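You operate a simulated robot arm through the tools that you are given. There is no shell and no other tool. Be economical: measure what you need, move in short steps, check, and stop when the job is done.

You are at the controls of a simulated two-armed robot. One attempt, no reset.

JOB
Swap the drawbar's worn bush for the bush of its tag's size and pin it up again.
Fine: worn bush in the scrap tray, same pin back, keeper clip shut.

It is judged by the outcome, as a careful person would: the job done as asked, and still so three seconds after it is handed in. It fails if anything else is knocked over, pushed out of place, dropped, spilled or broken.

ROBOT AND FRAMES
Two 7-joint arms with two-finger parallel grippers on one trunk, on a base that drives. Base frame: it is fixed to the floor where the robot stands at the start and does not move with it; the origin is under the middle of the robot, x ahead of it, y to its left, z up. Units: mm, degrees, N and s.
The left shoulder is at the start at [50, 168, 1203], the right one opposite. With the tool pointing down near the work surface each hand reaches from about 160 to 660 mm from the robot's upright axis, wherever it stands, measured 20 degrees to its own side. Places, roughly: bush [-750, 1250, 1000]; coupler fork [800, 0, 1100]; coupler pin [-750, 1500, 1000]; drawbar [900, 200, 1000]; drawbar bracket [900, 300, 1000]; drawbar eye [800, 0, 1000]; drawbar lock lever [900, 300, 1100]; keeper clip [800, 0, 1100]; pin sleeve [-750, 1500, 1000]; scrap tray [-750, 1750, 750]. Payload 1.57 kg a hand.
The TCP of each hand is the grasp point between the finger pads, 30 mm short of the fingertips. In the tool frame z runs along the fingers and y along their closing line. The gripper opens to 80 mm. The fingers are 17 mm wide and 12 mm thick; the gripper's body (40 by 82 mm) begins 80 mm behind the TCP.
Orientation is told as [roll, pitch, yaw] about the base's x, y, z axes, in that order, counted from this pose: with the fingers straight down and closing along the base's y, the tool's x points along the base's -x, its y along +y and its z along -z.

CONTROLS
- The arms move only by the tool jog_arm. It takes "left_commands", "right_commands" or both (then of equal length, played together; a hand with none holds still); each is a list of rows, each a list of 7 numbers: the closure, from 0 (fully open) to 1 (shut), then the shift along the tool's x, y, z in units of 20 mm (1.0 is 20 mm), then the turn, a rotation vector about the tool's x, y, z in units of 6 degrees (1.0 is 6 degrees). In form: [[jaw, tx, ty, tz, ax, ay, az], ...]. A call has 1 to 8 rows; each row shifts and turns the commanded pose from where the row before left it, along the tool's axes as they then stand. A call with a number of a shift or a turn outside -1 to 1 is refused whole. A row lasts 0.2 s, in which the tool goes at most 50 mm and 8.6 degrees; a call with a longer step from one row to the next is refused whole, and so is a gripper value outside its range. Where a pose cannot be reached the arm comes as near as it can. A force on the tool above 90 N (or 10 N above the force at the start of the call, whichever is more), or a blocked arm, ends the call early, and 0.2 s more pass. Each finger travels about 45 mm/s and halts on what it meets, pressing with about 42 N; the grip force reading is that of the motor and also rises with nothing between the fingers. The clock runs only during rows and for 0.2 s after the last one: add rows that do not move to give the fingers time. The reply holds the time, the measured pose of the TCP, the force on the tool along the base axes, the opening and the grip force, in the units named above and with some noise, with the torque about the TCP (base axes, N m) and any sound that the robot's microphone picked up.
- Cameras (640 x 400 px; columns grow to the right, rows downward): "scene" is now at [128.5, 11, 1467.2]; the picture's right is [0.13, -0.99, 0.00], its down [-0.03, -0.00, -1.00] and it looks along [0.99, 0.13, -0.03] (base axes); focal length 239 px, centre (320, 200). "left" rides on the left gripper at [72, 7, -122] in its tool frame; the picture's right is [-0.09, 1.00, 0.00], its down [-0.84, -0.08, -0.54] and it looks along [-0.54, -0.05, 0.84] (tool axes); focal length 238 px, centre (320, 200). "right" rides on the right gripper at [72, -7, -122] in its tool frame; the picture's right is [0.09, 1.00, 0.00], its down [-0.84, 0.08, -0.54] and it looks along [-0.54, 0.05, 0.84] (tool axes); focal length 238 px, centre (320, 200).
- get_image(camera): a new picture of that camera. The clock stands still meanwhile.
- raise_lower(by): slides the trunk up (or, below 0, down) by that many mm; the arms and the scene camera ride with it, the base frame stays. It gives what a move gives, with no picture.
- drive_base(legs): drives the robot by 1 to 6 legs, each [ahead, left, turn to the left] in mm, mm and degrees, along the robot's own axes; the way and the turn of a leg run together, so that a leg with both is an arc; at most 1500 mm and 180 degrees a leg. The arms and the cameras ride along, it lands a little off, and it stops where it bumps. It gives what a move gives.
- pan_tilt(pan, tilt): turns the head with the scene camera to pan (to the left, within 80 degrees either way) and tilt (down, from -29 to 69), counted from straight ahead of the robot. It gives what a move gives.
- measure_at(camera, pixels): for up to 12 pixels [column, row] of the newest picture of that camera ("zoom" is the newest enlarged one), the place [x, y, z] in the base frame of the surface seen there, good to about 3 mm. The clock stands still meanwhile.
- zoom(camera, box): a new picture of the part [left, top, right, bottom] of that camera's present view, enlarged. The clock stands still meanwhile.
- finish_job(): hands the job in; it is judged then, once.

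Go step by step. Measure first, check grasps and placings, and put right what went wrong. The budget is 80 turns and 78 pictures, counting those below and the enlarged ones. Unless the task says otherwise, let go and move clear before handing in, and close with one line.

The tools are called after "Call:" by a JSON object that holds its "fn" and its "kwargs". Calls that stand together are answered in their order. jog_arm: Moves the arms, as the interface text tells. Its arguments: {"type":"object","properties":{"left_commands":{"type":"array"},"right_commands":{"type":"array"}},"required":[]} The other tools are called the same way: raise_lower (by) slides the trunk up or down; drive_base (legs) drives the base; pan_tilt (pan, tilt) turns the head that bears the scene camera; get_image (camera) takes a picture; measure_at (camera, pixels) gives the place of the surface under pixels of a picture; zoom (camera, box) takes an enlarged picture of a part of a camera's view; finish_job () hands the job in.

At the start:

```text
clock: 0.0
left_eef_pos: [278.1, 206.9, 1357.8]
left_ee_rot: [-0.1, 0.1, 0.0]
left_ft_force: [0.4, -0.1, 0.9]
left_torque: [-0.02, 0.0, -0.03]
left_width: 80.0
left_gripper_force: 0.1
right_eef_pos: [274.9, -72.8, 1413.7]
right_ee_rot: [0.0, -0.1, 0.0]
right_ft_force: [0.3, -0.6, 0.1]
right_torque: [-0.03, 0.05, 0.03]
right_width: 80.1
right_gripper_force: 0.1
trunk travel left (down, up): [-371.0, 71.0]
robot x, y, heading: [4.0, -1.8, 0.1]
head pan, tilt: [7.7, 1.6]
```

scene: 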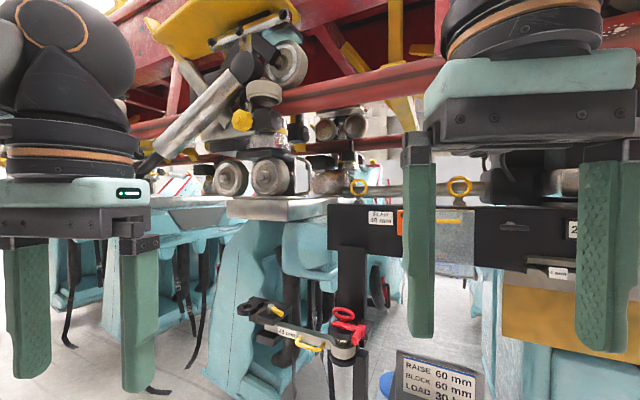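
right: 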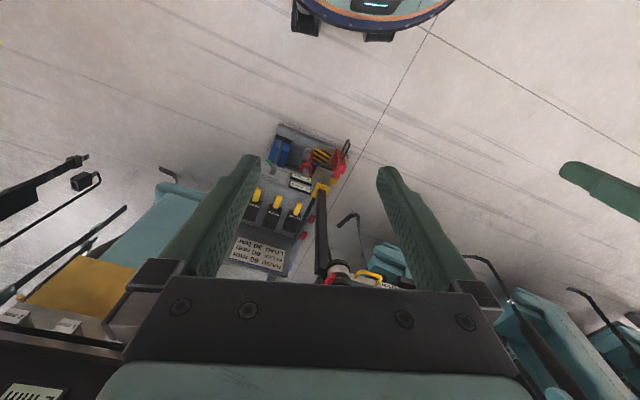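
left: 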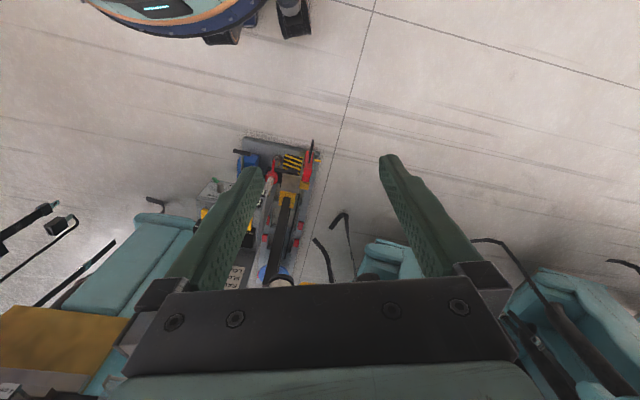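

The scene picture shows a fork with a red pin/lever near (345,330), a drawbar with a tag at (295,335) and a sign at (440,375). I'll look closer at these.

Call:
{"fn": "zoom", "kwargs": {"camera": "scene", "box": [220, 270, 400, 400]}}

Call:
{"fn": "pan_tilt", "kwargs": {"pan": 0, "tilt": 35}}

Call:
{"fn": "get_image", "kwargs": {"camera": "scene"}}

```text
3.08 times, centred on (310, 335) of scene
```

zoom: 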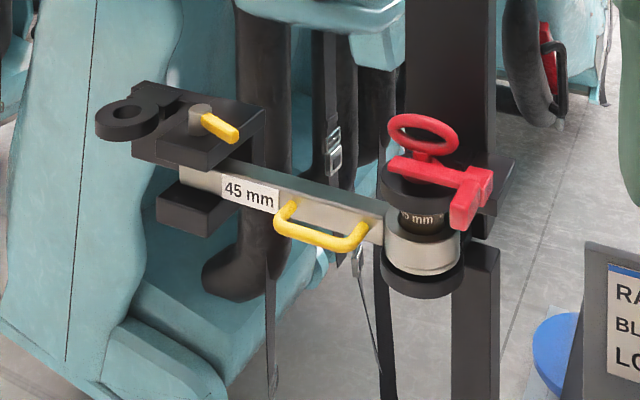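

```text
clock: 1.0
left_eef_pos: [277.6, 208.8, 1357.6]
left_ee_rot: [0.0, -0.1, 0.0]
left_ft_force: [0.2, 0.1, 0.7]
left_torque: [0.01, -0.05, -0.02]
left_width: 80.2
left_gripper_force: 0.0
right_eef_pos: [275.5, -73.2, 1414.2]
right_ee_rot: [0.0, 0.0, 0.0]
right_ft_force: [-0.3, -0.7, -0.3]
right_torque: [0.01, 0.01, 0.01]
right_width: 80.1
right_gripper_force: 0.1
trunk travel left (down, up): [-371.0, 71.0]
robot x, y, heading: [0.7, 1.5, -0.0]
head pan, tilt: [0.0, 35.0]
```

```text
73 pictures are left
```

scene: 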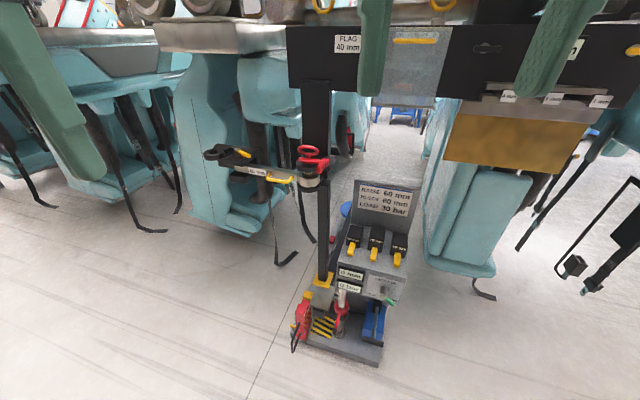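

The drawbar's tag reads 45 mm and the fork holds a red-ring pin with a red keeper clip. I'll zoom in and measure the parts.

Call:
{"fn": "zoom", "kwargs": {"camera": "scene", "box": [200, 135, 350, 229]}}

Call:
{"fn": "measure_at", "kwargs": {"camera": "scene", "pixels": [[311, 149], [310, 183], [322, 163], [280, 180], [253, 171], [243, 153], [212, 154], [235, 165], [318, 220]]}}

```text
4.26 times, centred on (275, 182) of scene
```

zoom: 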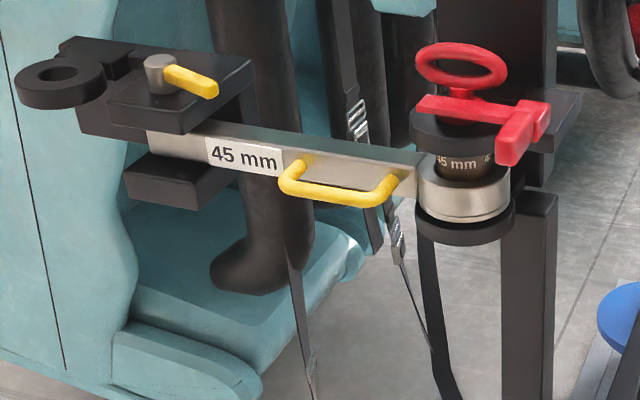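

```text
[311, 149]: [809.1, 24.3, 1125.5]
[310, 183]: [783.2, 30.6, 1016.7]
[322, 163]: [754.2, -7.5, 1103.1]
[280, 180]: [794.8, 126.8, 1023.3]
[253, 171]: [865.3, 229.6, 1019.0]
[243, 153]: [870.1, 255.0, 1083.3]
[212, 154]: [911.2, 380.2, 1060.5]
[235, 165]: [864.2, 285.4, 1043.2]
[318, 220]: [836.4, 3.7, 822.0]
```

The drawbar runs from its bracket (about [870,255]) to the eye in the fork (about [800,15,1040]). Next I'll turn around to survey the rack behind me on the left.

Call:
{"fn": "drive_base", "kwargs": {"legs": [[0, 0, 120]]}}

Call:
{"fn": "pan_tilt", "kwargs": {"pan": 0, "tilt": 20}}

Call:
{"fn": "get_image", "kwargs": {"camera": "scene"}}

```text
clock: 6.3
left_eef_pos: [-317.3, 142.4, 1357.2]
left_ee_rot: [0.1, -0.1, 119.0]
left_ft_force: [-0.7, -0.1, -0.1]
left_torque: [0.0, -0.01, 0.05]
left_width: 80.2
left_gripper_force: 0.1
right_eef_pos: [-68.9, 276.2, 1413.3]
right_ee_rot: [0.1, 0.0, 119.0]
right_ft_force: [-0.7, 0.4, -0.2]
right_torque: [-0.02, -0.03, 0.01]
right_width: 80.1
right_gripper_force: 0.1
trunk travel left (down, up): [-371.0, 71.0]
robot x, y, heading: [3.5, 3.3, 119.0]
head pan, tilt: [0.0, 35.0]
```

```text
clock: 7.1
left_eef_pos: [-317.4, 142.2, 1359.5]
left_ee_rot: [0.0, 0.1, 119.0]
left_ft_force: [-0.2, 0.2, -0.4]
left_torque: [0.0, 0.03, 0.01]
left_width: 80.0
left_gripper_force: 0.1
right_eef_pos: [-69.3, 276.2, 1414.7]
right_ee_rot: [0.0, 0.0, 118.9]
right_ft_force: [-0.6, 0.2, -0.2]
right_torque: [-0.01, -0.06, -0.01]
right_width: 80.1
right_gripper_force: 0.0
trunk travel left (down, up): [-371.0, 71.0]
robot x, y, heading: [-1.4, -1.9, 119.1]
head pan, tilt: [0.0, 20.0]
```

```text
71 pictures are left
```

scene: 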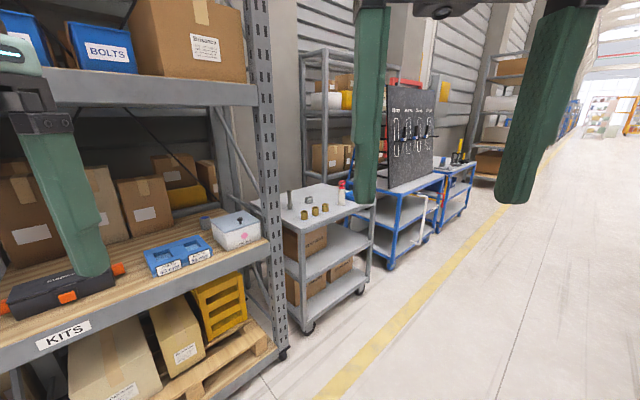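

Call:
{"fn": "zoom", "kwargs": {"camera": "scene", "box": [250, 160, 400, 254]}}

Call:
{"fn": "measure_at", "kwargs": {"camera": "scene", "pixels": [[315, 210], [326, 207], [304, 214], [308, 199], [290, 200], [341, 195], [280, 213], [370, 208], [302, 228], [410, 190], [330, 290], [330, 390], [282, 340], [422, 245]]}}

```text
4.26 times, centred on (325, 207) of scene
```

zoom: 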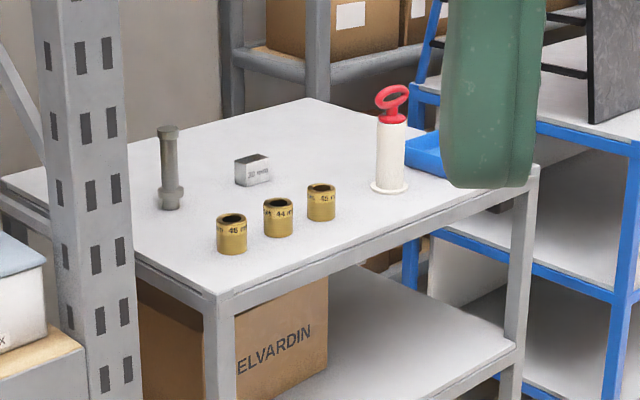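

```text
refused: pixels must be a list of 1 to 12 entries
```

On the cart are three brass bushes (46?, 44, 45?), a grey pin, a steel block, and a red-ringed pin in a white sleeve. I'll measure them.

Call:
{"fn": "measure_at", "kwargs": {"camera": "scene", "pixels": [[315, 211], [326, 208], [304, 215], [308, 201], [290, 200], [341, 195], [341, 184], [370, 208], [302, 228], [410, 190], [330, 290], [282, 352]]}}

Call:
{"fn": "zoom", "kwargs": {"camera": "scene", "box": [295, 195, 335, 220]}}

Call:
{"fn": "pan_tilt", "kwargs": {"pan": -30, "tilt": 20}}

Call:
{"fn": "get_image", "kwargs": {"camera": "scene"}}

```text
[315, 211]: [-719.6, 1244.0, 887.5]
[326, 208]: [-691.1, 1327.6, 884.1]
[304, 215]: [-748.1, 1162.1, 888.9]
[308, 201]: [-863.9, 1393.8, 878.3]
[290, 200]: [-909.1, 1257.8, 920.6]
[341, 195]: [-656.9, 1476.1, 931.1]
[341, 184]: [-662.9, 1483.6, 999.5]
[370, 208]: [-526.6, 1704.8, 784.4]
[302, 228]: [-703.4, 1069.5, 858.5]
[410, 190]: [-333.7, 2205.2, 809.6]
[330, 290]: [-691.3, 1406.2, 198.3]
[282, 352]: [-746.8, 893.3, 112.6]
```

```text
16.00 times, centred on (315, 208) of scene
```

zoom: 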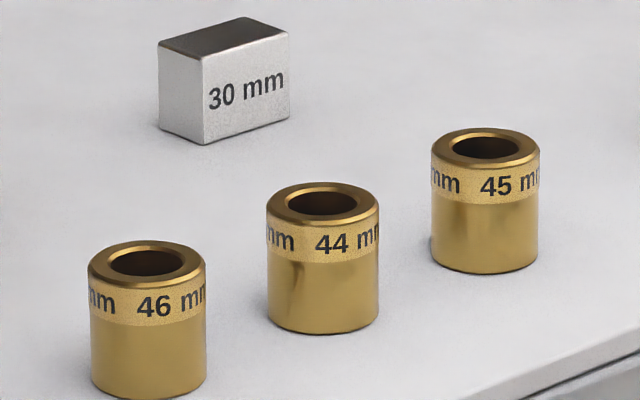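

```text
clock: 8.1
left_eef_pos: [-317.1, 141.7, 1357.5]
left_ee_rot: [-0.1, 0.0, 119.1]
left_ft_force: [0.6, -0.3, 0.6]
left_torque: [0.0, -0.02, 0.02]
left_width: 80.0
left_gripper_force: 0.0
right_eef_pos: [-69.2, 275.6, 1413.6]
right_ee_rot: [0.0, 0.1, 119.0]
right_ft_force: [0.4, 0.3, 0.3]
right_torque: [0.01, -0.02, 0.0]
right_width: 80.2
right_gripper_force: 0.2
trunk travel left (down, up): [-371.0, 71.0]
robot x, y, heading: [1.1, 0.6, 118.9]
head pan, tilt: [-30.0, 20.0]
```

```text
68 pictures are left
```

scene: 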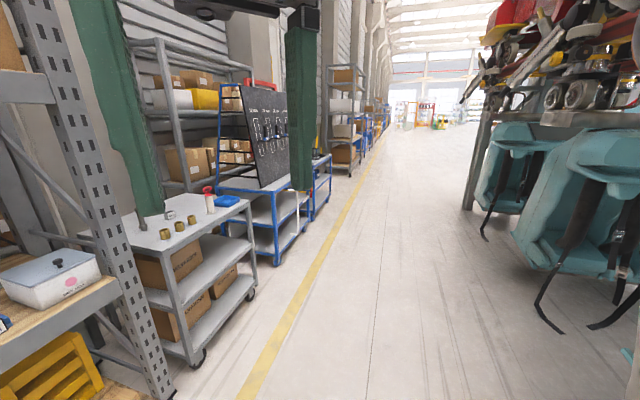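

The bushes are now readable: 46 at y≈1162, 44 at 1244, 45 at [-691,1328]. The blue tray at (228,201) is by the sleeve. I'll go back to the fork for a close look.

Call:
{"fn": "drive_base", "kwargs": {"legs": [[0, 0, -119], [180, 60, 0]]}}

Call:
{"fn": "pan_tilt", "kwargs": {"pan": -5, "tilt": 38}}

Call:
{"fn": "get_image", "kwargs": {"camera": "scene"}}

```text
clock: 14.6
left_eef_pos: [460.8, 260.0, 1357.7]
left_ee_rot: [0.0, 0.0, -1.1]
left_ft_force: [1.3, 0.1, -0.1]
left_torque: [0.03, 0.01, -0.01]
left_width: 79.9
left_gripper_force: 0.1
right_eef_pos: [451.8, -22.2, 1412.9]
right_ee_rot: [0.0, 0.0, -1.0]
right_ft_force: [-0.5, 0.3, -0.3]
right_torque: [-0.03, 0.01, -0.01]
right_width: 79.9
right_gripper_force: 0.1
trunk travel left (down, up): [-371.0, 71.0]
robot x, y, heading: [179.6, 56.3, -1.1]
head pan, tilt: [-30.0, 20.0]
```

```text
clock: 15.5
left_eef_pos: [459.5, 260.0, 1357.3]
left_ee_rot: [0.1, 0.0, -1.1]
left_ft_force: [0.5, -0.3, 0.0]
left_torque: [-0.02, -0.01, 0.02]
left_width: 79.8
left_gripper_force: 0.1
right_eef_pos: [451.1, -23.8, 1414.8]
right_ee_rot: [0.0, 0.0, -1.1]
right_ft_force: [0.4, -0.2, -0.1]
right_torque: [-0.02, 0.0, -0.03]
right_width: 79.9
right_gripper_force: 0.1
trunk travel left (down, up): [-371.0, 71.0]
robot x, y, heading: [175.9, 58.1, -1.1]
head pan, tilt: [-5.0, 38.0]
```

```text
67 pictures are left
```

scene: 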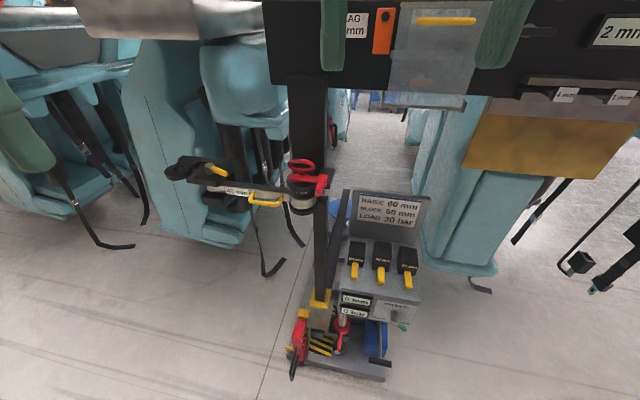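

Call:
{"fn": "zoom", "kwargs": {"camera": "scene", "box": [270, 148, 350, 198]}}

Call:
{"fn": "zoom", "kwargs": {"camera": "scene", "box": [160, 148, 320, 248]}}

Call:
{"fn": "measure_at", "kwargs": {"camera": "scene", "pixels": [[385, 375], [300, 365], [350, 215], [320, 230], [320, 290]]}}

```text
8.00 times, centred on (310, 173) of scene
```

zoom: 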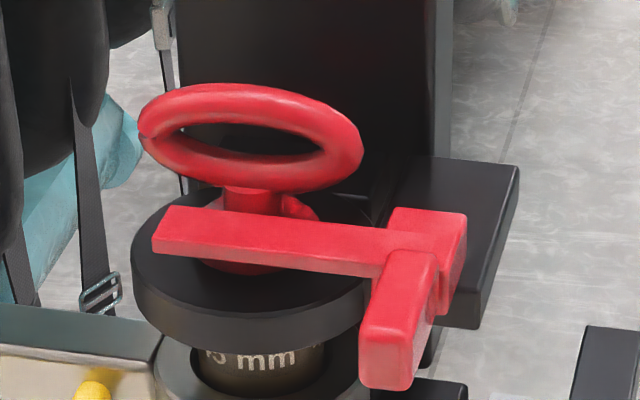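

```text
4.00 times, centred on (240, 198) of scene
```

zoom: 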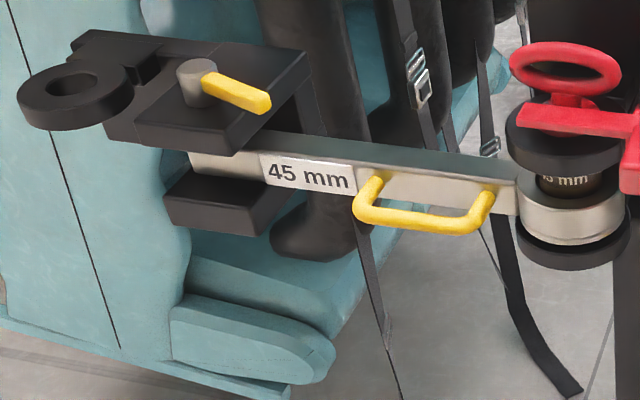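

```text
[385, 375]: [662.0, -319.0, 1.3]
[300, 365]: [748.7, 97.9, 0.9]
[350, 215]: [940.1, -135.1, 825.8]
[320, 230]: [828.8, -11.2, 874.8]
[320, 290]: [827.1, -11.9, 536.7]
```

The pin is in the fork with a red bar (clip) lying across its collar, hinged at the right side block with a handle pointing at me. I'll look through the right camera for a different angle.

Call:
{"fn": "get_image", "kwargs": {"camera": "right"}}

Call:
{"fn": "zoom", "kwargs": {"camera": "scene", "box": [280, 153, 344, 193]}}

Call:
{"fn": "measure_at", "kwargs": {"camera": "zoom", "pixels": [[90, 215], [250, 240], [410, 230], [405, 180], [385, 350], [445, 290], [300, 50], [100, 80], [330, 110], [160, 300], [530, 200], [120, 255]]}}

```text
64 pictures are left
```

right: 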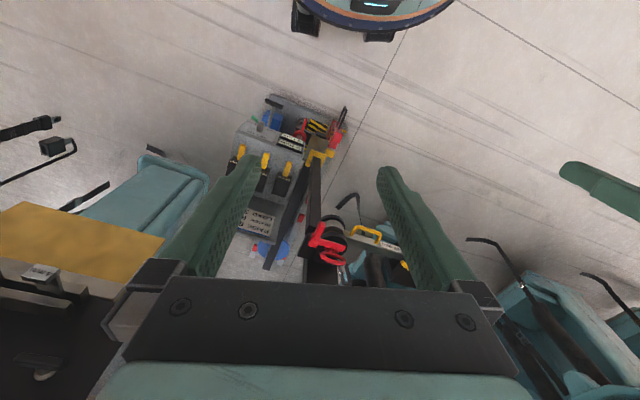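

```text
10.00 times, centred on (312, 173) of scene
```

zoom: 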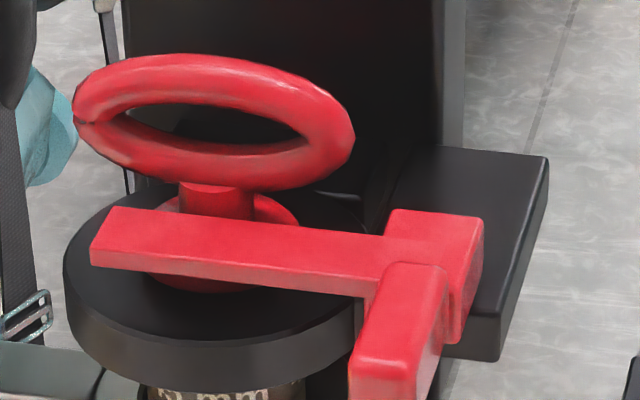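

```text
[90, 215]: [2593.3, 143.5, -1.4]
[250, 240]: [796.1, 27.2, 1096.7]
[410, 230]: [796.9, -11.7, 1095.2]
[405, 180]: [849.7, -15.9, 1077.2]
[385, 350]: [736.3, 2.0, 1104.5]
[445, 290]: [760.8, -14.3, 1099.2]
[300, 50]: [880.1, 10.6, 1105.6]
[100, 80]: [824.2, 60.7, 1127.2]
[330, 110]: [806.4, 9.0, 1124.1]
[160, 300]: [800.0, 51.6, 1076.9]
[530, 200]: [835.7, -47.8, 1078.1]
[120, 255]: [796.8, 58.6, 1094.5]
```

The clip bar (top z≈1095) lies over the pin collar with its handle reaching to about [736,0,1104]. I'll bring the right hand over for a closer camera view.

Call:
{"fn": "jog_arm", "kwargs": {"right_commands": [[0, -1, 0.2, 0.7, 0, 0, 0], [0, -1, 0.2, 0.7, 0, 0, 0], [0, -1, 0.2, 0.7, 0, 0, 0], [0, -1, 0.2, 0.7, 0, 0, 0], [0, -1, 0.2, 0.7, 0, 0, 0], [0, -1, 0.2, 0.7, 0, 0, 0], [0, -1, 0.2, 0.7, 0, 0, 0], [0, -1, 0.2, 0.7, 0, 0, 0]]}}

Call:
{"fn": "get_image", "kwargs": {"camera": "right"}}

Call:
{"fn": "zoom", "kwargs": {"camera": "right", "box": [260, 180, 420, 280]}}

```text
clock: 17.3
left_eef_pos: [461.3, 260.1, 1358.9]
left_ee_rot: [-0.1, 0.0, -1.1]
left_ft_force: [-0.7, 0.4, -0.4]
left_torque: [0.01, 0.0, -0.01]
left_width: 79.9
left_gripper_force: 0.0
right_eef_pos: [611.2, 7.9, 1302.0]
right_ee_rot: [-0.1, 0.0, -1.0]
right_ft_force: [-0.3, -0.2, 0.3]
right_torque: [0.01, 0.04, 0.0]
right_width: 80.1
right_gripper_force: 0.1
trunk travel left (down, up): [-371.0, 71.0]
robot x, y, heading: [176.8, 57.1, -1.3]
head pan, tilt: [-5.0, 38.0]
```

```text
62 pictures are left
```

right: 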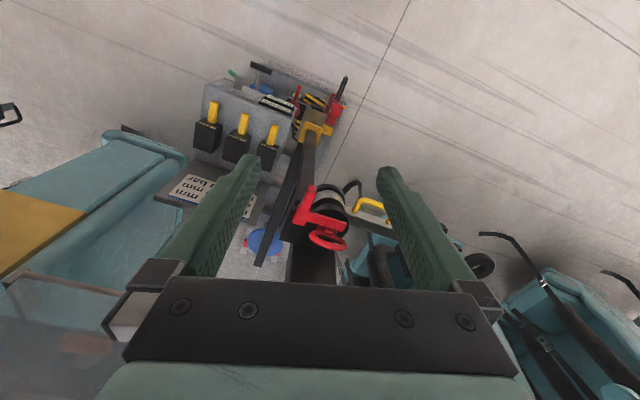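

```text
4.00 times, centred on (340, 230) of right
```

zoom: 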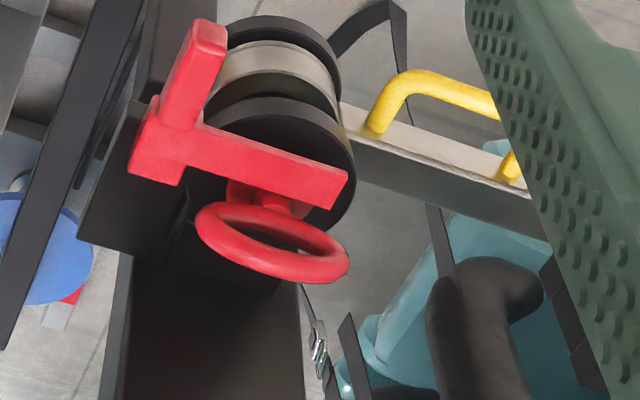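

The clip is an L-piece: corner block at zoom (160,150), handle toward me, bar in front of the pin neck. I'll measure these points.

Call:
{"fn": "measure_at", "kwargs": {"camera": "zoom", "pixels": [[205, 35], [180, 110], [165, 165], [150, 135], [225, 145], [330, 180], [205, 215], [345, 265], [270, 270], [265, 235], [270, 100], [120, 240]]}}

Call:
{"fn": "zoom", "kwargs": {"camera": "right", "box": [285, 178, 357, 223]}}

```text
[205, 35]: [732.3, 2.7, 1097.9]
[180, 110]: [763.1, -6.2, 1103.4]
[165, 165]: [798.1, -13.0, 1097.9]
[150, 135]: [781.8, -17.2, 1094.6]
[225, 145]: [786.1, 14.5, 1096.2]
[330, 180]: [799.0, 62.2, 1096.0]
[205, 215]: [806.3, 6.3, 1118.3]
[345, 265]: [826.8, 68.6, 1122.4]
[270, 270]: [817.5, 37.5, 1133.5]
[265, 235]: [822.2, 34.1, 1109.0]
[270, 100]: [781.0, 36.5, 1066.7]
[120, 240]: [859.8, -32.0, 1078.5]
```

```text
8.89 times, centred on (321, 200) of right
```

zoom: 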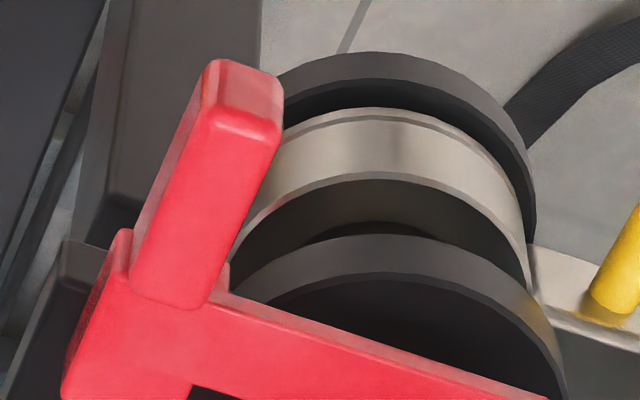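

Pin axis is about [805,32]; the handle spans x 732–775 at y≈-8…5, top 1103. I'll lower closed right fingers on the handle's +y side, to push it toward -y.

Call:
{"fn": "jog_arm", "kwargs": {"right_commands": [[1, -0.82, 0.14, 1, 0, 0, 0], [1, -0.82, 0.14, 1, 0, 0, 0], [1, -0.82, 0.14, 1, 0, 0, 0], [1, -0.82, 0.14, 1, 0, 0, 0], [1, -0.82, 0.14, 1, 0, 0, 0], [1, -0.82, 0.14, 1, 0, 0, 0], [1, -0.82, 0.14, 1, 0, 0, 0], [1, -0.82, 0.14, 1, 0, 0, 0]]}}

Call:
{"fn": "get_image", "kwargs": {"camera": "right"}}

```text
clock: 19.1
left_eef_pos: [460.2, 260.1, 1358.1]
left_ee_rot: [-0.1, 0.0, -1.2]
left_ft_force: [0.0, 0.6, 0.8]
left_torque: [-0.01, 0.02, 0.02]
left_width: 80.0
left_gripper_force: 0.0
right_eef_pos: [744.4, 26.1, 1141.9]
right_ee_rot: [0.0, 0.0, -1.0]
right_ft_force: [0.0, 0.4, -0.2]
right_torque: [-0.01, 0.0, -0.01]
right_width: 0.0
right_gripper_force: 21.0
trunk travel left (down, up): [-371.0, 71.0]
robot x, y, heading: [175.7, 52.6, -0.7]
head pan, tilt: [-5.0, 38.0]
```

```text
59 pictures are left
```

right: 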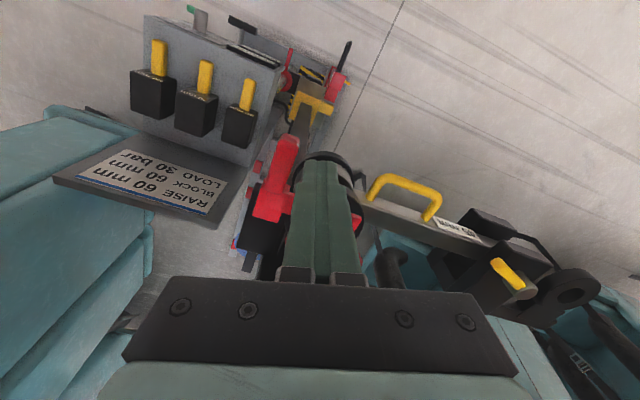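

The fingertips sit just beside the handle on its +y side. I'll go down 28 mm and push 38 mm toward -y.

Call:
{"fn": "jog_arm", "kwargs": {"right_commands": [[1, 0, 0, 0.7, 0, 0, 0], [1, 0, 0, 0.7, 0, 0, 0], [1, 0.05, -0.6, 0, 0, 0, 0], [1, 0.05, -0.6, 0, 0, 0, 0], [1, 0.1, -0.6, 0, 0, 0, 0], [1, -0.2, -0.6, 0, 0, 0, 0], [1, 0, 0, 0, 0, 0, 0]]}}

Call:
{"fn": "get_image", "kwargs": {"camera": "right"}}

```text
clock: 20.7
left_eef_pos: [459.8, 259.2, 1357.7]
left_ee_rot: [-0.1, 0.0, -1.1]
left_ft_force: [-0.3, -0.3, 0.8]
left_torque: [0.0, -0.01, 0.03]
left_width: 79.9
left_gripper_force: 0.0
right_eef_pos: [744.0, -21.9, 1112.5]
right_ee_rot: [-0.1, 0.0, -1.1]
right_ft_force: [-0.5, 1.1, -0.2]
right_torque: [0.01, -0.03, 0.0]
right_width: 0.0
right_gripper_force: 21.6
trunk travel left (down, up): [-371.0, 71.0]
robot x, y, heading: [175.5, 54.8, -1.3]
head pan, tilt: [-5.0, 38.0]
```

```text
58 pictures are left
```

right: 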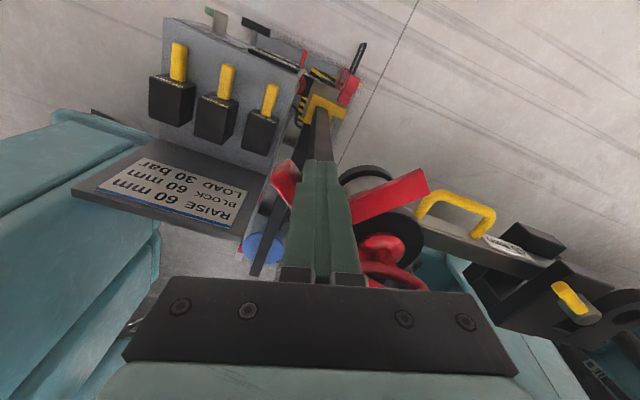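

The clip is swinging as expected (bar now tilts toward me, handle hidden to the right). I'll continue the arc.

Call:
{"fn": "jog_arm", "kwargs": {"right_commands": [[1, -0.27, -0.5, 0, 0, 0, 0], [1, -0.28, -0.5, 0, 0, 0, 0], [1, -0.42, -0.35, 0, 0, 0, 0], [1, -0.42, -0.3, 0, 0, 0, 0], [1, -0.5, -0.1, 0, 0, 0, 0], [1, 0, 0, 0, 0, 0, 0]]}}

Call:
{"fn": "get_image", "kwargs": {"camera": "right"}}

```text
clock: 21.7
left_eef_pos: [454.6, 258.5, 1359.7]
left_ee_rot: [0.0, -0.2, -1.1]
left_ft_force: [-0.1, -0.3, 0.2]
left_torque: [0.08, 0.04, 0.0]
left_width: 80.0
left_gripper_force: 0.0
right_eef_pos: [746.1, -26.2, 1114.8]
right_ee_rot: [1.9, 2.8, 2.2]
right_ft_force: [-27.5, 13.3, 12.2]
right_torque: [0.05, 0.24, -0.15]
right_width: 0.1
right_gripper_force: 21.5
trunk travel left (down, up): [-371.0, 71.0]
robot x, y, heading: [173.9, 56.6, -1.1]
head pan, tilt: [-5.0, 38.0]
stopped in row 4 (right hand): the force on the tool passed its limit (the readings are from after the stop); the commanded pose is now the measured one
```

```text
57 pictures are left
```

right: 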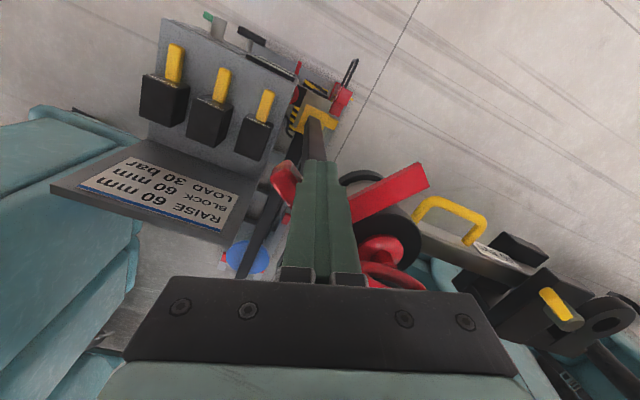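

The push stopped on force (-27 N in x), so the clip may be at its end stop. I'll back off and look with the scene camera.

Call:
{"fn": "jog_arm", "kwargs": {"right_commands": [[1, 0.5, 0.2, 0, 0, 0, 0], [1, 0.5, 0, -0.8, -0.3, 0.45, -0.55], [1, 0.5, 0, -1, 0, 0, 0], [1, 0.8, -0.8, -1, 0, 0, 0], [1, 0.8, -0.8, -1, 0, 0, 0], [1, 0.8, -0.8, -1, 0, 0, 0]]}}

Call:
{"fn": "zoom", "kwargs": {"camera": "scene", "box": [270, 145, 350, 195]}}

Call:
{"fn": "zoom", "kwargs": {"camera": "right", "box": [240, 130, 480, 280]}}

```text
clock: 23.1
left_eef_pos: [458.2, 258.7, 1359.2]
left_ee_rot: [-0.1, -0.1, -1.0]
left_ft_force: [0.7, 0.3, -0.5]
left_torque: [0.04, -0.02, -0.02]
left_width: 80.0
left_gripper_force: 0.1
right_eef_pos: [687.9, -85.8, 1212.2]
right_ee_rot: [3.4, 5.0, 4.8]
right_ft_force: [-0.7, 0.1, -0.6]
right_torque: [-0.01, 0.0, 0.0]
right_width: 0.1
right_gripper_force: 21.8
trunk travel left (down, up): [-371.0, 71.0]
robot x, y, heading: [175.9, 60.2, -1.4]
head pan, tilt: [-5.0, 38.0]
```

```text
8.00 times, centred on (310, 170) of scene
```

zoom: 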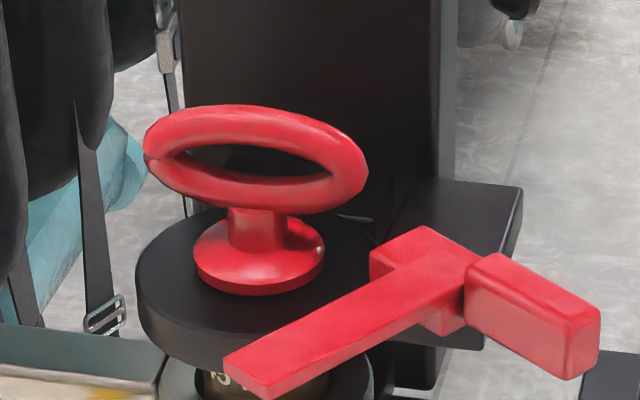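

```text
2.67 times, centred on (360, 205) of right
```

zoom: 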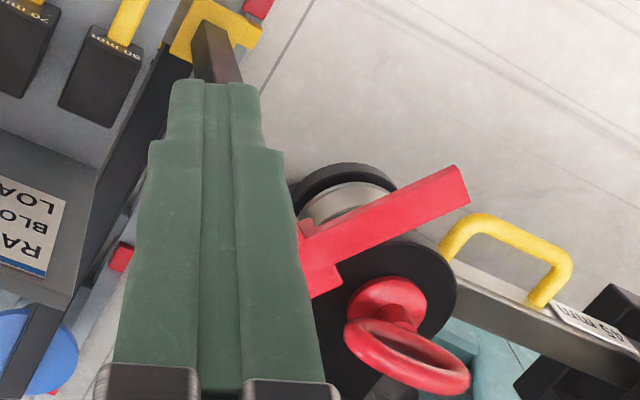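

The clip now clears the pin's flange. I'll straighten the right hand (undoing the twist) and set it back for a clean look at the ring.

Call:
{"fn": "jog_arm", "kwargs": {"right_commands": [[0, 0.8, 0.9, -0.8, 0.28, -0.42, 0.4], [0, 0.8, 0.9, -0.8, 0.29, -0.41, 0.4], [0, 0.8, 1, -0.8, 0, 0, 0], [0, 0, 1, 0, 0, 0, 0], [0, 0, 1, 0, 0, 0, 0], [0, 0, 0.5, 0, 0, 0, 0]]}}

Call:
{"fn": "zoom", "kwargs": {"camera": "right", "box": [240, 160, 400, 260]}}

```text
clock: 24.5
left_eef_pos: [458.1, 260.3, 1358.4]
left_ee_rot: [0.0, 0.0, -1.0]
left_ft_force: [-0.5, 0.2, 0.8]
left_torque: [0.01, 0.0, -0.01]
left_width: 80.1
left_gripper_force: 0.1
right_eef_pos: [639.2, 14.8, 1261.9]
right_ee_rot: [-0.4, 0.2, -0.2]
right_ft_force: [-0.8, 0.8, 0.8]
right_torque: [0.02, -0.02, 0.0]
right_width: 80.2
right_gripper_force: 0.1
trunk travel left (down, up): [-371.0, 71.0]
robot x, y, heading: [173.9, 55.1, -0.9]
head pan, tilt: [-5.0, 38.0]
```

```text
4.00 times, centred on (320, 210) of right
```

zoom: 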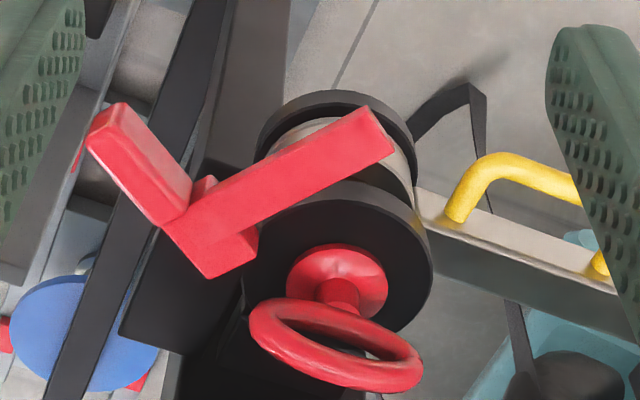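

The bar clears the flange at zoom (337,280). I'll measure the ring, flange and plate.

Call:
{"fn": "measure_at", "kwargs": {"camera": "zoom", "pixels": [[256, 315], [418, 365], [270, 345], [335, 378], [390, 385], [340, 318], [400, 343], [337, 260], [337, 293], [375, 125], [260, 230], [425, 240]]}}

Call:
{"fn": "measure_at", "kwargs": {"camera": "scene", "pixels": [[310, 40], [320, 85], [430, 90], [300, 120]]}}

```text
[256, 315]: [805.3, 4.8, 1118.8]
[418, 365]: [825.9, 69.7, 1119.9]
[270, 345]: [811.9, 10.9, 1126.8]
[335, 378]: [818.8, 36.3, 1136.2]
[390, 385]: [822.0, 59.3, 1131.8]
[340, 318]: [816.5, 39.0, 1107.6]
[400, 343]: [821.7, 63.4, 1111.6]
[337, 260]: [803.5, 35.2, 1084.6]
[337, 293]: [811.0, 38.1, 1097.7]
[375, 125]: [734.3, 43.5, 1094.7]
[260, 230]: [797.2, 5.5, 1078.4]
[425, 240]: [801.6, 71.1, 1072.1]
```

```text
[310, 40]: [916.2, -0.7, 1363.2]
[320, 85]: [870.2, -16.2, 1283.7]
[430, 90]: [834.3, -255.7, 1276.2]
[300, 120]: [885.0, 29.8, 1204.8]
```

The ring is a vertical oval loop, centre ≈[817,37,1121], plane turned about 18° in yaw, with the post behind it at x≈870. I'll turn the right hand +72° so the pads close flat on the loop.

Call:
{"fn": "jog_arm", "kwargs": {"right_commands": [[0.3, 0, 0, 0, 0, 0, -1], [0.3, 0, 0, 0, 0, 0, -1], [0.3, 0, 0, 0, 0, 0, -1], [0.3, 0, 0, 0, 0, 0, -1], [0.3, 0, 0, 0, 0, 0, -1], [0.3, 0, 0, 0, 0, 0, -1], [0.3, 0, 0, 0, 0, 0, -1], [0.3, 0, 0, 0, 0, 0, -1]]}}

Call:
{"fn": "jog_arm", "kwargs": {"right_commands": [[0.4, 0, 0, 0, 0, 0, -1], [0.4, 0, 0, 0, 0, 0, -1], [0.4, 0, 0, 0, 0, 0, -1], [0.4, 0, 0, 0, 0, 0, -1], [0.4, 0, 0, 0, 0, 0, 0]]}}

```text
clock: 26.3
left_eef_pos: [459.3, 259.3, 1358.5]
left_ee_rot: [0.0, 0.0, -1.0]
left_ft_force: [-0.3, 0.3, 1.0]
left_torque: [0.0, 0.0, 0.01]
left_width: 80.0
left_gripper_force: 0.0
right_eef_pos: [640.4, 16.4, 1260.1]
right_ee_rot: [-0.1, 0.3, 47.9]
right_ft_force: [0.3, 0.3, 0.8]
right_torque: [0.0, 0.01, 0.03]
right_width: 55.9
right_gripper_force: 0.1
trunk travel left (down, up): [-371.0, 71.0]
robot x, y, heading: [177.8, 59.6, -0.9]
head pan, tilt: [-5.0, 38.0]
```

```text
clock: 27.5
left_eef_pos: [459.4, 260.4, 1358.1]
left_ee_rot: [0.0, 0.0, -1.0]
left_ft_force: [0.7, -0.3, -0.9]
left_torque: [0.04, -0.01, -0.03]
left_width: 80.0
left_gripper_force: 0.0
right_eef_pos: [560.3, 26.5, 1225.4]
right_ee_rot: [0.0, 0.3, 71.7]
right_ft_force: [-0.3, 0.3, 0.5]
right_torque: [-0.02, -0.02, 0.0]
right_width: 48.1
right_gripper_force: 0.0
right hand out of reach, approached as far as the arm can: row 1, 2, 3, 4
trunk travel left (down, up): [-371.0, 71.0]
robot x, y, heading: [178.5, 57.3, -0.9]
head pan, tilt: [-5.0, 38.0]
```

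At yaw 72 the hand was at its reach limit and slid back. I'll bring the base closer and to the left so the fork lies in the right hand's good zone.

Call:
{"fn": "drive_base", "kwargs": {"legs": [[90, 130, 0]]}}

Call:
{"fn": "get_image", "kwargs": {"camera": "scene"}}

```text
clock: 28.9
left_eef_pos: [550.1, 388.5, 1357.8]
left_ee_rot: [0.0, 0.0, -0.9]
left_ft_force: [-0.5, -0.2, 0.1]
left_torque: [-0.07, -0.01, -0.01]
left_width: 80.0
left_gripper_force: 0.1
right_eef_pos: [652.9, 156.0, 1225.1]
right_ee_rot: [0.0, 0.4, 71.7]
right_ft_force: [0.2, -0.3, 0.8]
right_torque: [0.0, -0.01, 0.01]
right_width: 48.0
right_gripper_force: 0.0
trunk travel left (down, up): [-371.0, 71.0]
robot x, y, heading: [265.7, 186.0, -0.7]
head pan, tilt: [-5.0, 38.0]
```

```text
53 pictures are left
```

scene: 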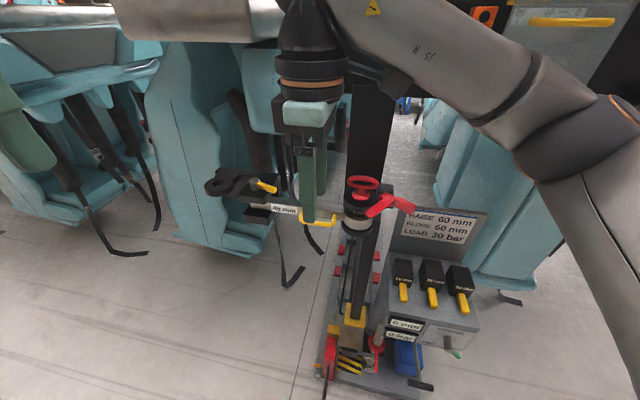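

Now I'll move the right hand toward the loop at a safe height.

Call:
{"fn": "jog_arm", "kwargs": {"right_commands": [[0.4, 0.318, -1, 0.22, 0, 0, 0], [0.4, 0.318, -1, 0.22, 0, 0, 0], [0.4, 0.318, -1, 0.22, 0, 0, 0], [0.4, 0.318, -1, 0.22, 0, 0, 0], [0.4, 0.318, -1, 0.22, 0, 0, 0], [0.4, 0.318, -1, 0.22, 0, 0, 0], [0.4, 0.318, -1, 0.22, 0, 0, 0], [0.4, 0.318, -1, 0.22, 0, 0, 0]]}}

Call:
{"fn": "get_image", "kwargs": {"camera": "right"}}

Call:
{"fn": "zoom", "kwargs": {"camera": "scene", "box": [290, 90, 450, 190]}}

```text
clock: 30.7
left_eef_pos: [550.9, 388.7, 1357.4]
left_ee_rot: [0.0, -0.2, -0.8]
left_ft_force: [0.2, 0.2, -0.2]
left_torque: [-0.01, 0.02, -0.02]
left_width: 80.0
left_gripper_force: 0.1
right_eef_pos: [655.4, 96.1, 1158.5]
right_ee_rot: [0.0, 0.2, 71.6]
right_ft_force: [0.5, 0.9, -0.7]
right_torque: [0.0, 0.02, 0.04]
right_width: 48.2
right_gripper_force: 0.2
right hand out of reach, approached as far as the arm can: row 1, 2, 3, 4, 5, 6, 7, 8
trunk travel left (down, up): [-371.0, 71.0]
robot x, y, heading: [273.5, 182.9, -1.0]
head pan, tilt: [-5.0, 38.0]
```

```text
52 pictures are left
```

right: 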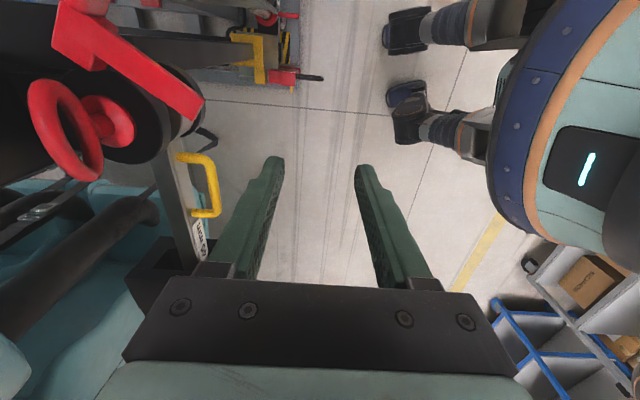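

```text
4.00 times, centred on (370, 140) of scene
```

zoom: 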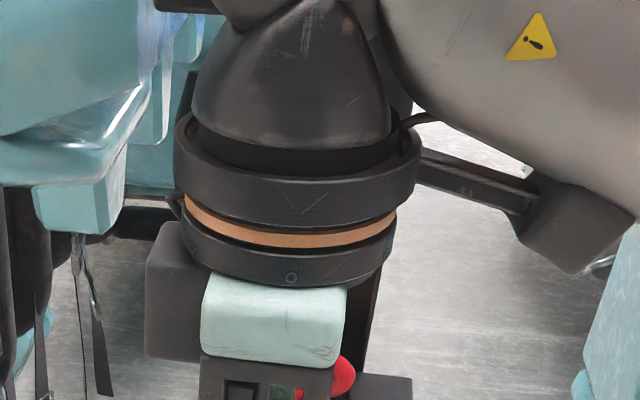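

Yaw 72 limits the right arm's reach, so I'll grip the loop across its ends instead (yaw ≈ -17, 68 mm wide). Rotating back now while lifting.

Call:
{"fn": "jog_arm", "kwargs": {"right_commands": [[0, 0, 0, -0.5, 0, 0, 1], [0, 0, 0, -0.5, 0, 0, 1], [0, 0, 0, -0.5, 0, 0, 1], [0, 0, 0, -0.5, 0, 0, 1], [0, 0, 0, -0.5, 0, 0, 1], [0, 0, 0, -0.5, 0, 0, 1], [0, 0, 0, -0.5, 0, 0, 1], [0, 0, 0, -0.5, 0, 0, 1]]}}

Call:
{"fn": "jog_arm", "kwargs": {"right_commands": [[0, 0, 0, 0, 0, 0, 1], [0, 0, 0, 0, 0, 0, 1], [0, 0, 0, 0, 0, 0, 1], [0, 0, 0, 0, 0, 0, 1], [0, 0, 0, 0, 0, 0, 1], [0, 0, 0, 0, 0, 0, 1], [0, 0, 0, 0, 0, 0, 1], [0, 0, 0, 0, 0, 0, 0]]}}

```text
clock: 32.5
left_eef_pos: [549.8, 388.4, 1357.3]
left_ee_rot: [-0.1, -0.1, -1.0]
left_ft_force: [-0.2, -0.4, -0.3]
left_torque: [0.03, -0.05, 0.0]
left_width: 80.1
left_gripper_force: 0.0
right_eef_pos: [654.9, 94.9, 1237.5]
right_ee_rot: [-0.3, 0.2, 23.6]
right_ft_force: [-0.7, -0.1, -0.1]
right_torque: [-0.01, 0.03, 0.01]
right_width: 80.0
right_gripper_force: 0.1
trunk travel left (down, up): [-371.0, 71.0]
robot x, y, heading: [268.3, 182.2, -0.8]
head pan, tilt: [-5.0, 38.0]
```

```text
clock: 34.3
left_eef_pos: [550.2, 387.7, 1358.5]
left_ee_rot: [0.0, -0.1, -0.9]
left_ft_force: [-0.5, -0.9, 0.3]
left_torque: [0.03, -0.01, -0.02]
left_width: 79.9
left_gripper_force: 0.0
right_eef_pos: [655.8, 95.5, 1237.6]
right_ee_rot: [-0.3, 0.0, -18.3]
right_ft_force: [0.3, 0.5, -1.0]
right_torque: [0.0, 0.01, 0.01]
right_width: 80.3
right_gripper_force: 0.1
trunk travel left (down, up): [-371.0, 71.0]
robot x, y, heading: [268.8, 183.3, -1.1]
head pan, tilt: [-5.0, 38.0]
```

Call:
{"fn": "jog_arm", "kwargs": {"right_commands": [[0, -1, -0.03, 0.3, 0, 0, 0], [0, -1, -0.03, 0.3, 0, 0, 0], [0, -1, -0.03, 0.3, 0, 0, 0], [0, -1, -0.03, 0.3, 0, 0, 0], [0, -1, -0.03, 0.3, 0, 0, 0], [0, -1, -0.03, 0.3, 0, 0, 0], [0, -1, -0.03, 0.3, 0, 0, 0], [0, -0.5, -0.03, 0.3, 0, 0, 0]]}}

Call:
{"fn": "get_image", "kwargs": {"camera": "right"}}

Call:
{"fn": "get_image", "kwargs": {"camera": "scene"}}

```text
clock: 36.1
left_eef_pos: [550.0, 387.9, 1359.1]
left_ee_rot: [0.0, 0.0, -0.9]
left_ft_force: [0.0, 0.1, -0.4]
left_torque: [-0.03, 0.02, -0.01]
left_width: 80.1
left_gripper_force: 0.0
right_eef_pos: [795.9, 43.8, 1188.3]
right_ee_rot: [-0.3, 0.0, -18.2]
right_ft_force: [0.4, 0.3, -0.2]
right_torque: [0.01, 0.0, 0.04]
right_width: 79.9
right_gripper_force: 0.0
trunk travel left (down, up): [-371.0, 71.0]
robot x, y, heading: [267.1, 181.3, -0.9]
head pan, tilt: [-5.0, 38.0]
```

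```text
50 pictures are left
```

right: 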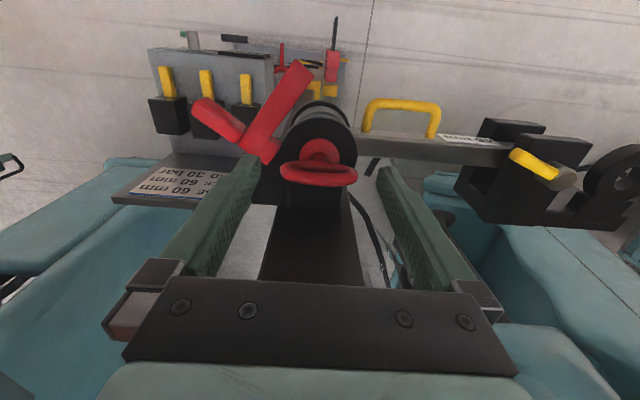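

```text
49 pictures are left
```

scene: 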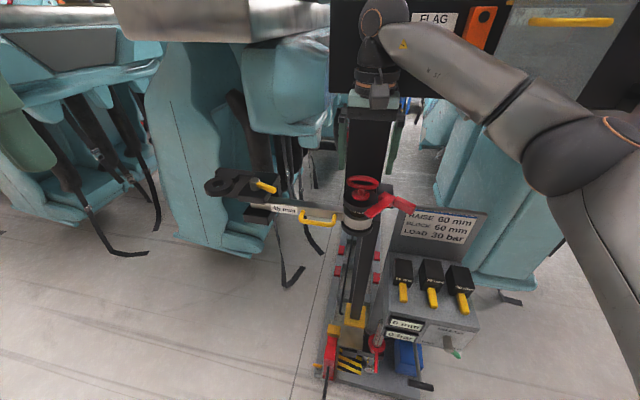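

The loop is centred between the fingers (ends at (281,172) and (357,175)). I'll measure it precisely, plus the clip corner near the left finger.

Call:
{"fn": "zoom", "kwargs": {"camera": "right", "box": [240, 100, 400, 200]}}

Call:
{"fn": "measure_at", "kwargs": {"camera": "zoom", "pixels": [[170, 285], [462, 300], [315, 338], [315, 310], [230, 320], [400, 330], [110, 240], [80, 190], [140, 220], [315, 210], [30, 240], [590, 280]]}}

```text
4.00 times, centred on (320, 150) of right
```

zoom: 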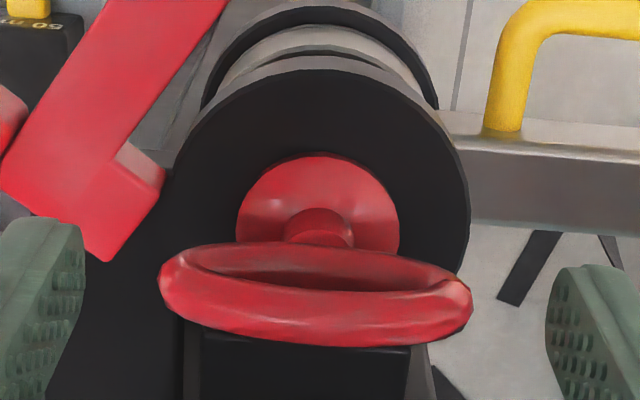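

```text
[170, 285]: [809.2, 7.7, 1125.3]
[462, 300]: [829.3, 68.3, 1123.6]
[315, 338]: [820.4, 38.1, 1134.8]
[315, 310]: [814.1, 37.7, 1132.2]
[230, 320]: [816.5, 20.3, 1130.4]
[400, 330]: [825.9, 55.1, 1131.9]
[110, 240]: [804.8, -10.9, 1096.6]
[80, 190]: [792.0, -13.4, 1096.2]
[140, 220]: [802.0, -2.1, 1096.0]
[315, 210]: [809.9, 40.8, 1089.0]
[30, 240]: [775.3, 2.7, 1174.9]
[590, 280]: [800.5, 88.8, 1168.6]
```

Loop centre is ≈[819,38,1122]. I'll move over it, lower to TCP z≈1133 (tips above the clip corner at 1097) and close.

Call:
{"fn": "jog_arm", "kwargs": {"right_commands": [[0, -0.6, 0.04, 0.1, 0, 0, 0], [0, -0.58, 0.04, 0.1, 0, 0, 0], [0, 0, 0, 0.85, 0, 0, 0], [0, 0, 0, 0.85, 0, 0, 0], [0, 0, 0, 0.85, 0, 0, 0], [0, 0, 0, 0, 0, 0, 0]]}}

Call:
{"fn": "get_image", "kwargs": {"camera": "right"}}

```text
clock: 37.5
left_eef_pos: [549.4, 388.1, 1357.2]
left_ee_rot: [0.1, -0.2, -0.8]
left_ft_force: [0.2, -0.4, -0.3]
left_torque: [0.0, -0.03, 0.02]
left_width: 80.1
left_gripper_force: 0.0
right_eef_pos: [820.1, 38.5, 1134.1]
right_ee_rot: [-0.4, -0.1, -18.2]
right_ft_force: [0.4, 0.2, 0.0]
right_torque: [-0.01, 0.02, 0.02]
right_width: 79.9
right_gripper_force: 0.1
trunk travel left (down, up): [-371.0, 71.0]
robot x, y, heading: [267.4, 183.9, -0.8]
head pan, tilt: [-5.0, 38.0]
```

```text
47 pictures are left
```

right: 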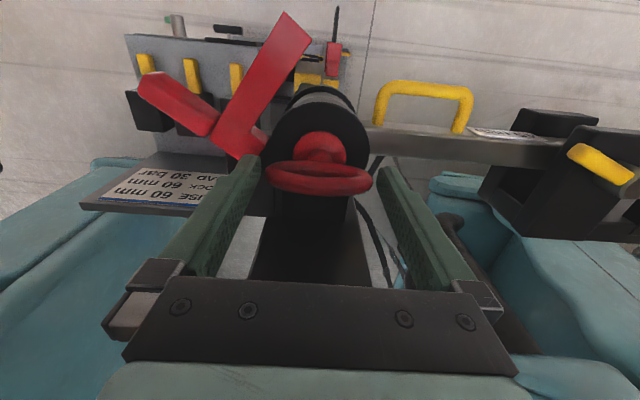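

The loop is between the pads near the tips. I'll close and then check the width.

Call:
{"fn": "jog_arm", "kwargs": {"right_commands": [[1, 0, 0, 0, 0, 0, 0], [1, 0, 0, 0, 0, 0, 0], [1, 0, 0, 0, 0, 0, 0]]}}

Call:
{"fn": "jog_arm", "kwargs": {"right_commands": [[1, 0, 0, -0.5, 0, 0, 0], [1, 0, 0, -0.5, 0, 0, 0], [1, 0, 0, -0.5, 0, 0, 0], [1, 0, 0, 0, 0, 0, 0]]}}

Call:
{"fn": "zoom", "kwargs": {"camera": "scene", "box": [290, 80, 450, 250]}}

```text
clock: 38.3
left_eef_pos: [551.0, 389.0, 1357.8]
left_ee_rot: [-0.1, -0.2, -0.8]
left_ft_force: [-0.2, 0.3, 0.1]
left_torque: [0.02, 0.01, -0.02]
left_width: 80.0
left_gripper_force: 0.1
right_eef_pos: [820.4, 38.6, 1133.7]
right_ee_rot: [-0.3, 0.0, -18.2]
right_ft_force: [-0.9, -1.0, -0.2]
right_torque: [-0.01, -0.01, -0.02]
right_width: 75.0
right_gripper_force: 37.8
trunk travel left (down, up): [-371.0, 71.0]
robot x, y, heading: [267.3, 182.3, -0.8]
head pan, tilt: [-5.0, 38.0]
```

```text
clock: 39.3
left_eef_pos: [550.3, 387.3, 1358.2]
left_ee_rot: [0.0, 0.0, -0.8]
left_ft_force: [0.5, -0.3, -0.5]
left_torque: [0.04, -0.03, -0.01]
left_width: 79.8
left_gripper_force: 0.1
right_eef_pos: [819.6, 38.1, 1166.6]
right_ee_rot: [-0.3, 0.2, -18.2]
right_ft_force: [0.5, 0.4, -3.1]
right_torque: [-0.04, 0.01, -0.01]
right_width: 74.5
right_gripper_force: 41.3
trunk travel left (down, up): [-371.0, 71.0]
robot x, y, heading: [271.1, 182.3, -1.1]
head pan, tilt: [-5.0, 38.0]
```

```text
2.35 times, centred on (370, 165) of scene
```

zoom: 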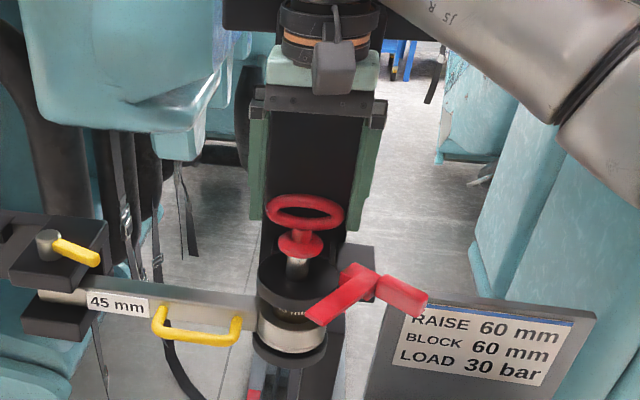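

The pin is coming up freely (3 N load, width 74.5). I'll lift on.

Call:
{"fn": "jog_arm", "kwargs": {"right_commands": [[1, 0, 0, -0.8, 0, 0, 0], [1, 0, 0, -0.8, 0, 0, 0], [1, 0, 0, -0.8, 0, 0, 0], [1, 0, 0, -0.8, 0, 0, 0], [1, 0, 0, 0, 0, 0, 0]]}}

Call:
{"fn": "zoom", "kwargs": {"camera": "scene", "box": [290, 50, 450, 220]}}

```text
clock: 40.5
left_eef_pos: [550.6, 388.6, 1358.0]
left_ee_rot: [0.0, 0.0, -1.0]
left_ft_force: [0.0, 0.6, 0.5]
left_torque: [0.02, 0.03, -0.03]
left_width: 80.0
left_gripper_force: 0.1
right_eef_pos: [821.0, 38.0, 1228.6]
right_ee_rot: [-0.3, 0.1, -18.2]
right_ft_force: [-0.9, 0.5, -3.4]
right_torque: [-0.01, -0.05, 0.01]
right_width: 74.3
right_gripper_force: 42.1
trunk travel left (down, up): [-371.0, 71.0]
robot x, y, heading: [267.8, 186.9, -0.7]
head pan, tilt: [-5.0, 38.0]
```

```text
2.35 times, centred on (370, 135) of scene
```

zoom: 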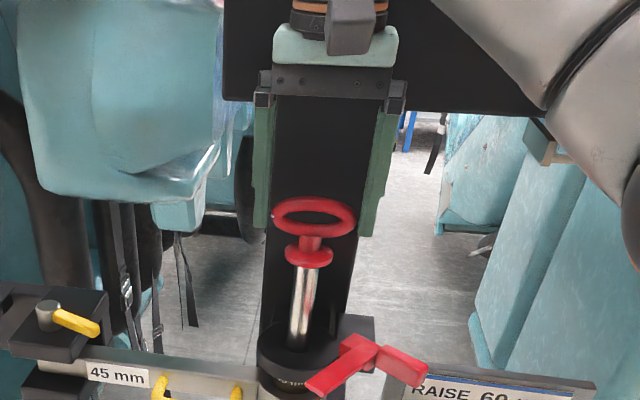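

The pin still dips into the fork after 95 mm of lift. Lifting 45 mm more.

Call:
{"fn": "jog_arm", "kwargs": {"right_commands": [[1, 0, 0, -0.8, 0, 0, 0], [1, 0, 0, -0.8, 0, 0, 0], [1, 0, 0, -0.7, 0, 0, 0], [1, 0, 0, 0, 0, 0, 0]]}}

Call:
{"fn": "zoom", "kwargs": {"camera": "scene", "box": [290, 50, 450, 220]}}

```text
clock: 41.5
left_eef_pos: [550.5, 388.8, 1357.8]
left_ee_rot: [0.0, 0.1, -0.8]
left_ft_force: [0.2, -0.1, -0.3]
left_torque: [-0.03, 0.0, 0.01]
left_width: 80.0
left_gripper_force: 0.0
right_eef_pos: [820.0, 37.5, 1258.7]
right_ee_rot: [-0.3, 0.1, -18.2]
right_ft_force: [-0.4, 0.3, -3.2]
right_torque: [0.02, 0.03, 0.02]
right_width: 74.7
right_gripper_force: 41.6
right hand out of reach, approached as far as the arm can: row 3
trunk travel left (down, up): [-371.0, 71.0]
robot x, y, heading: [269.3, 180.5, -1.0]
head pan, tilt: [-5.0, 38.0]
```

```text
2.35 times, centred on (370, 135) of scene
```

zoom: 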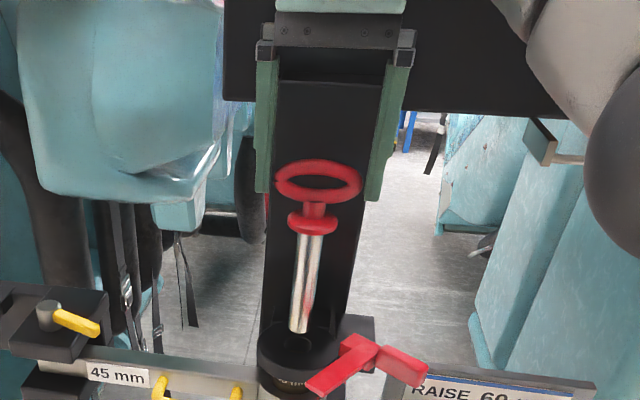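

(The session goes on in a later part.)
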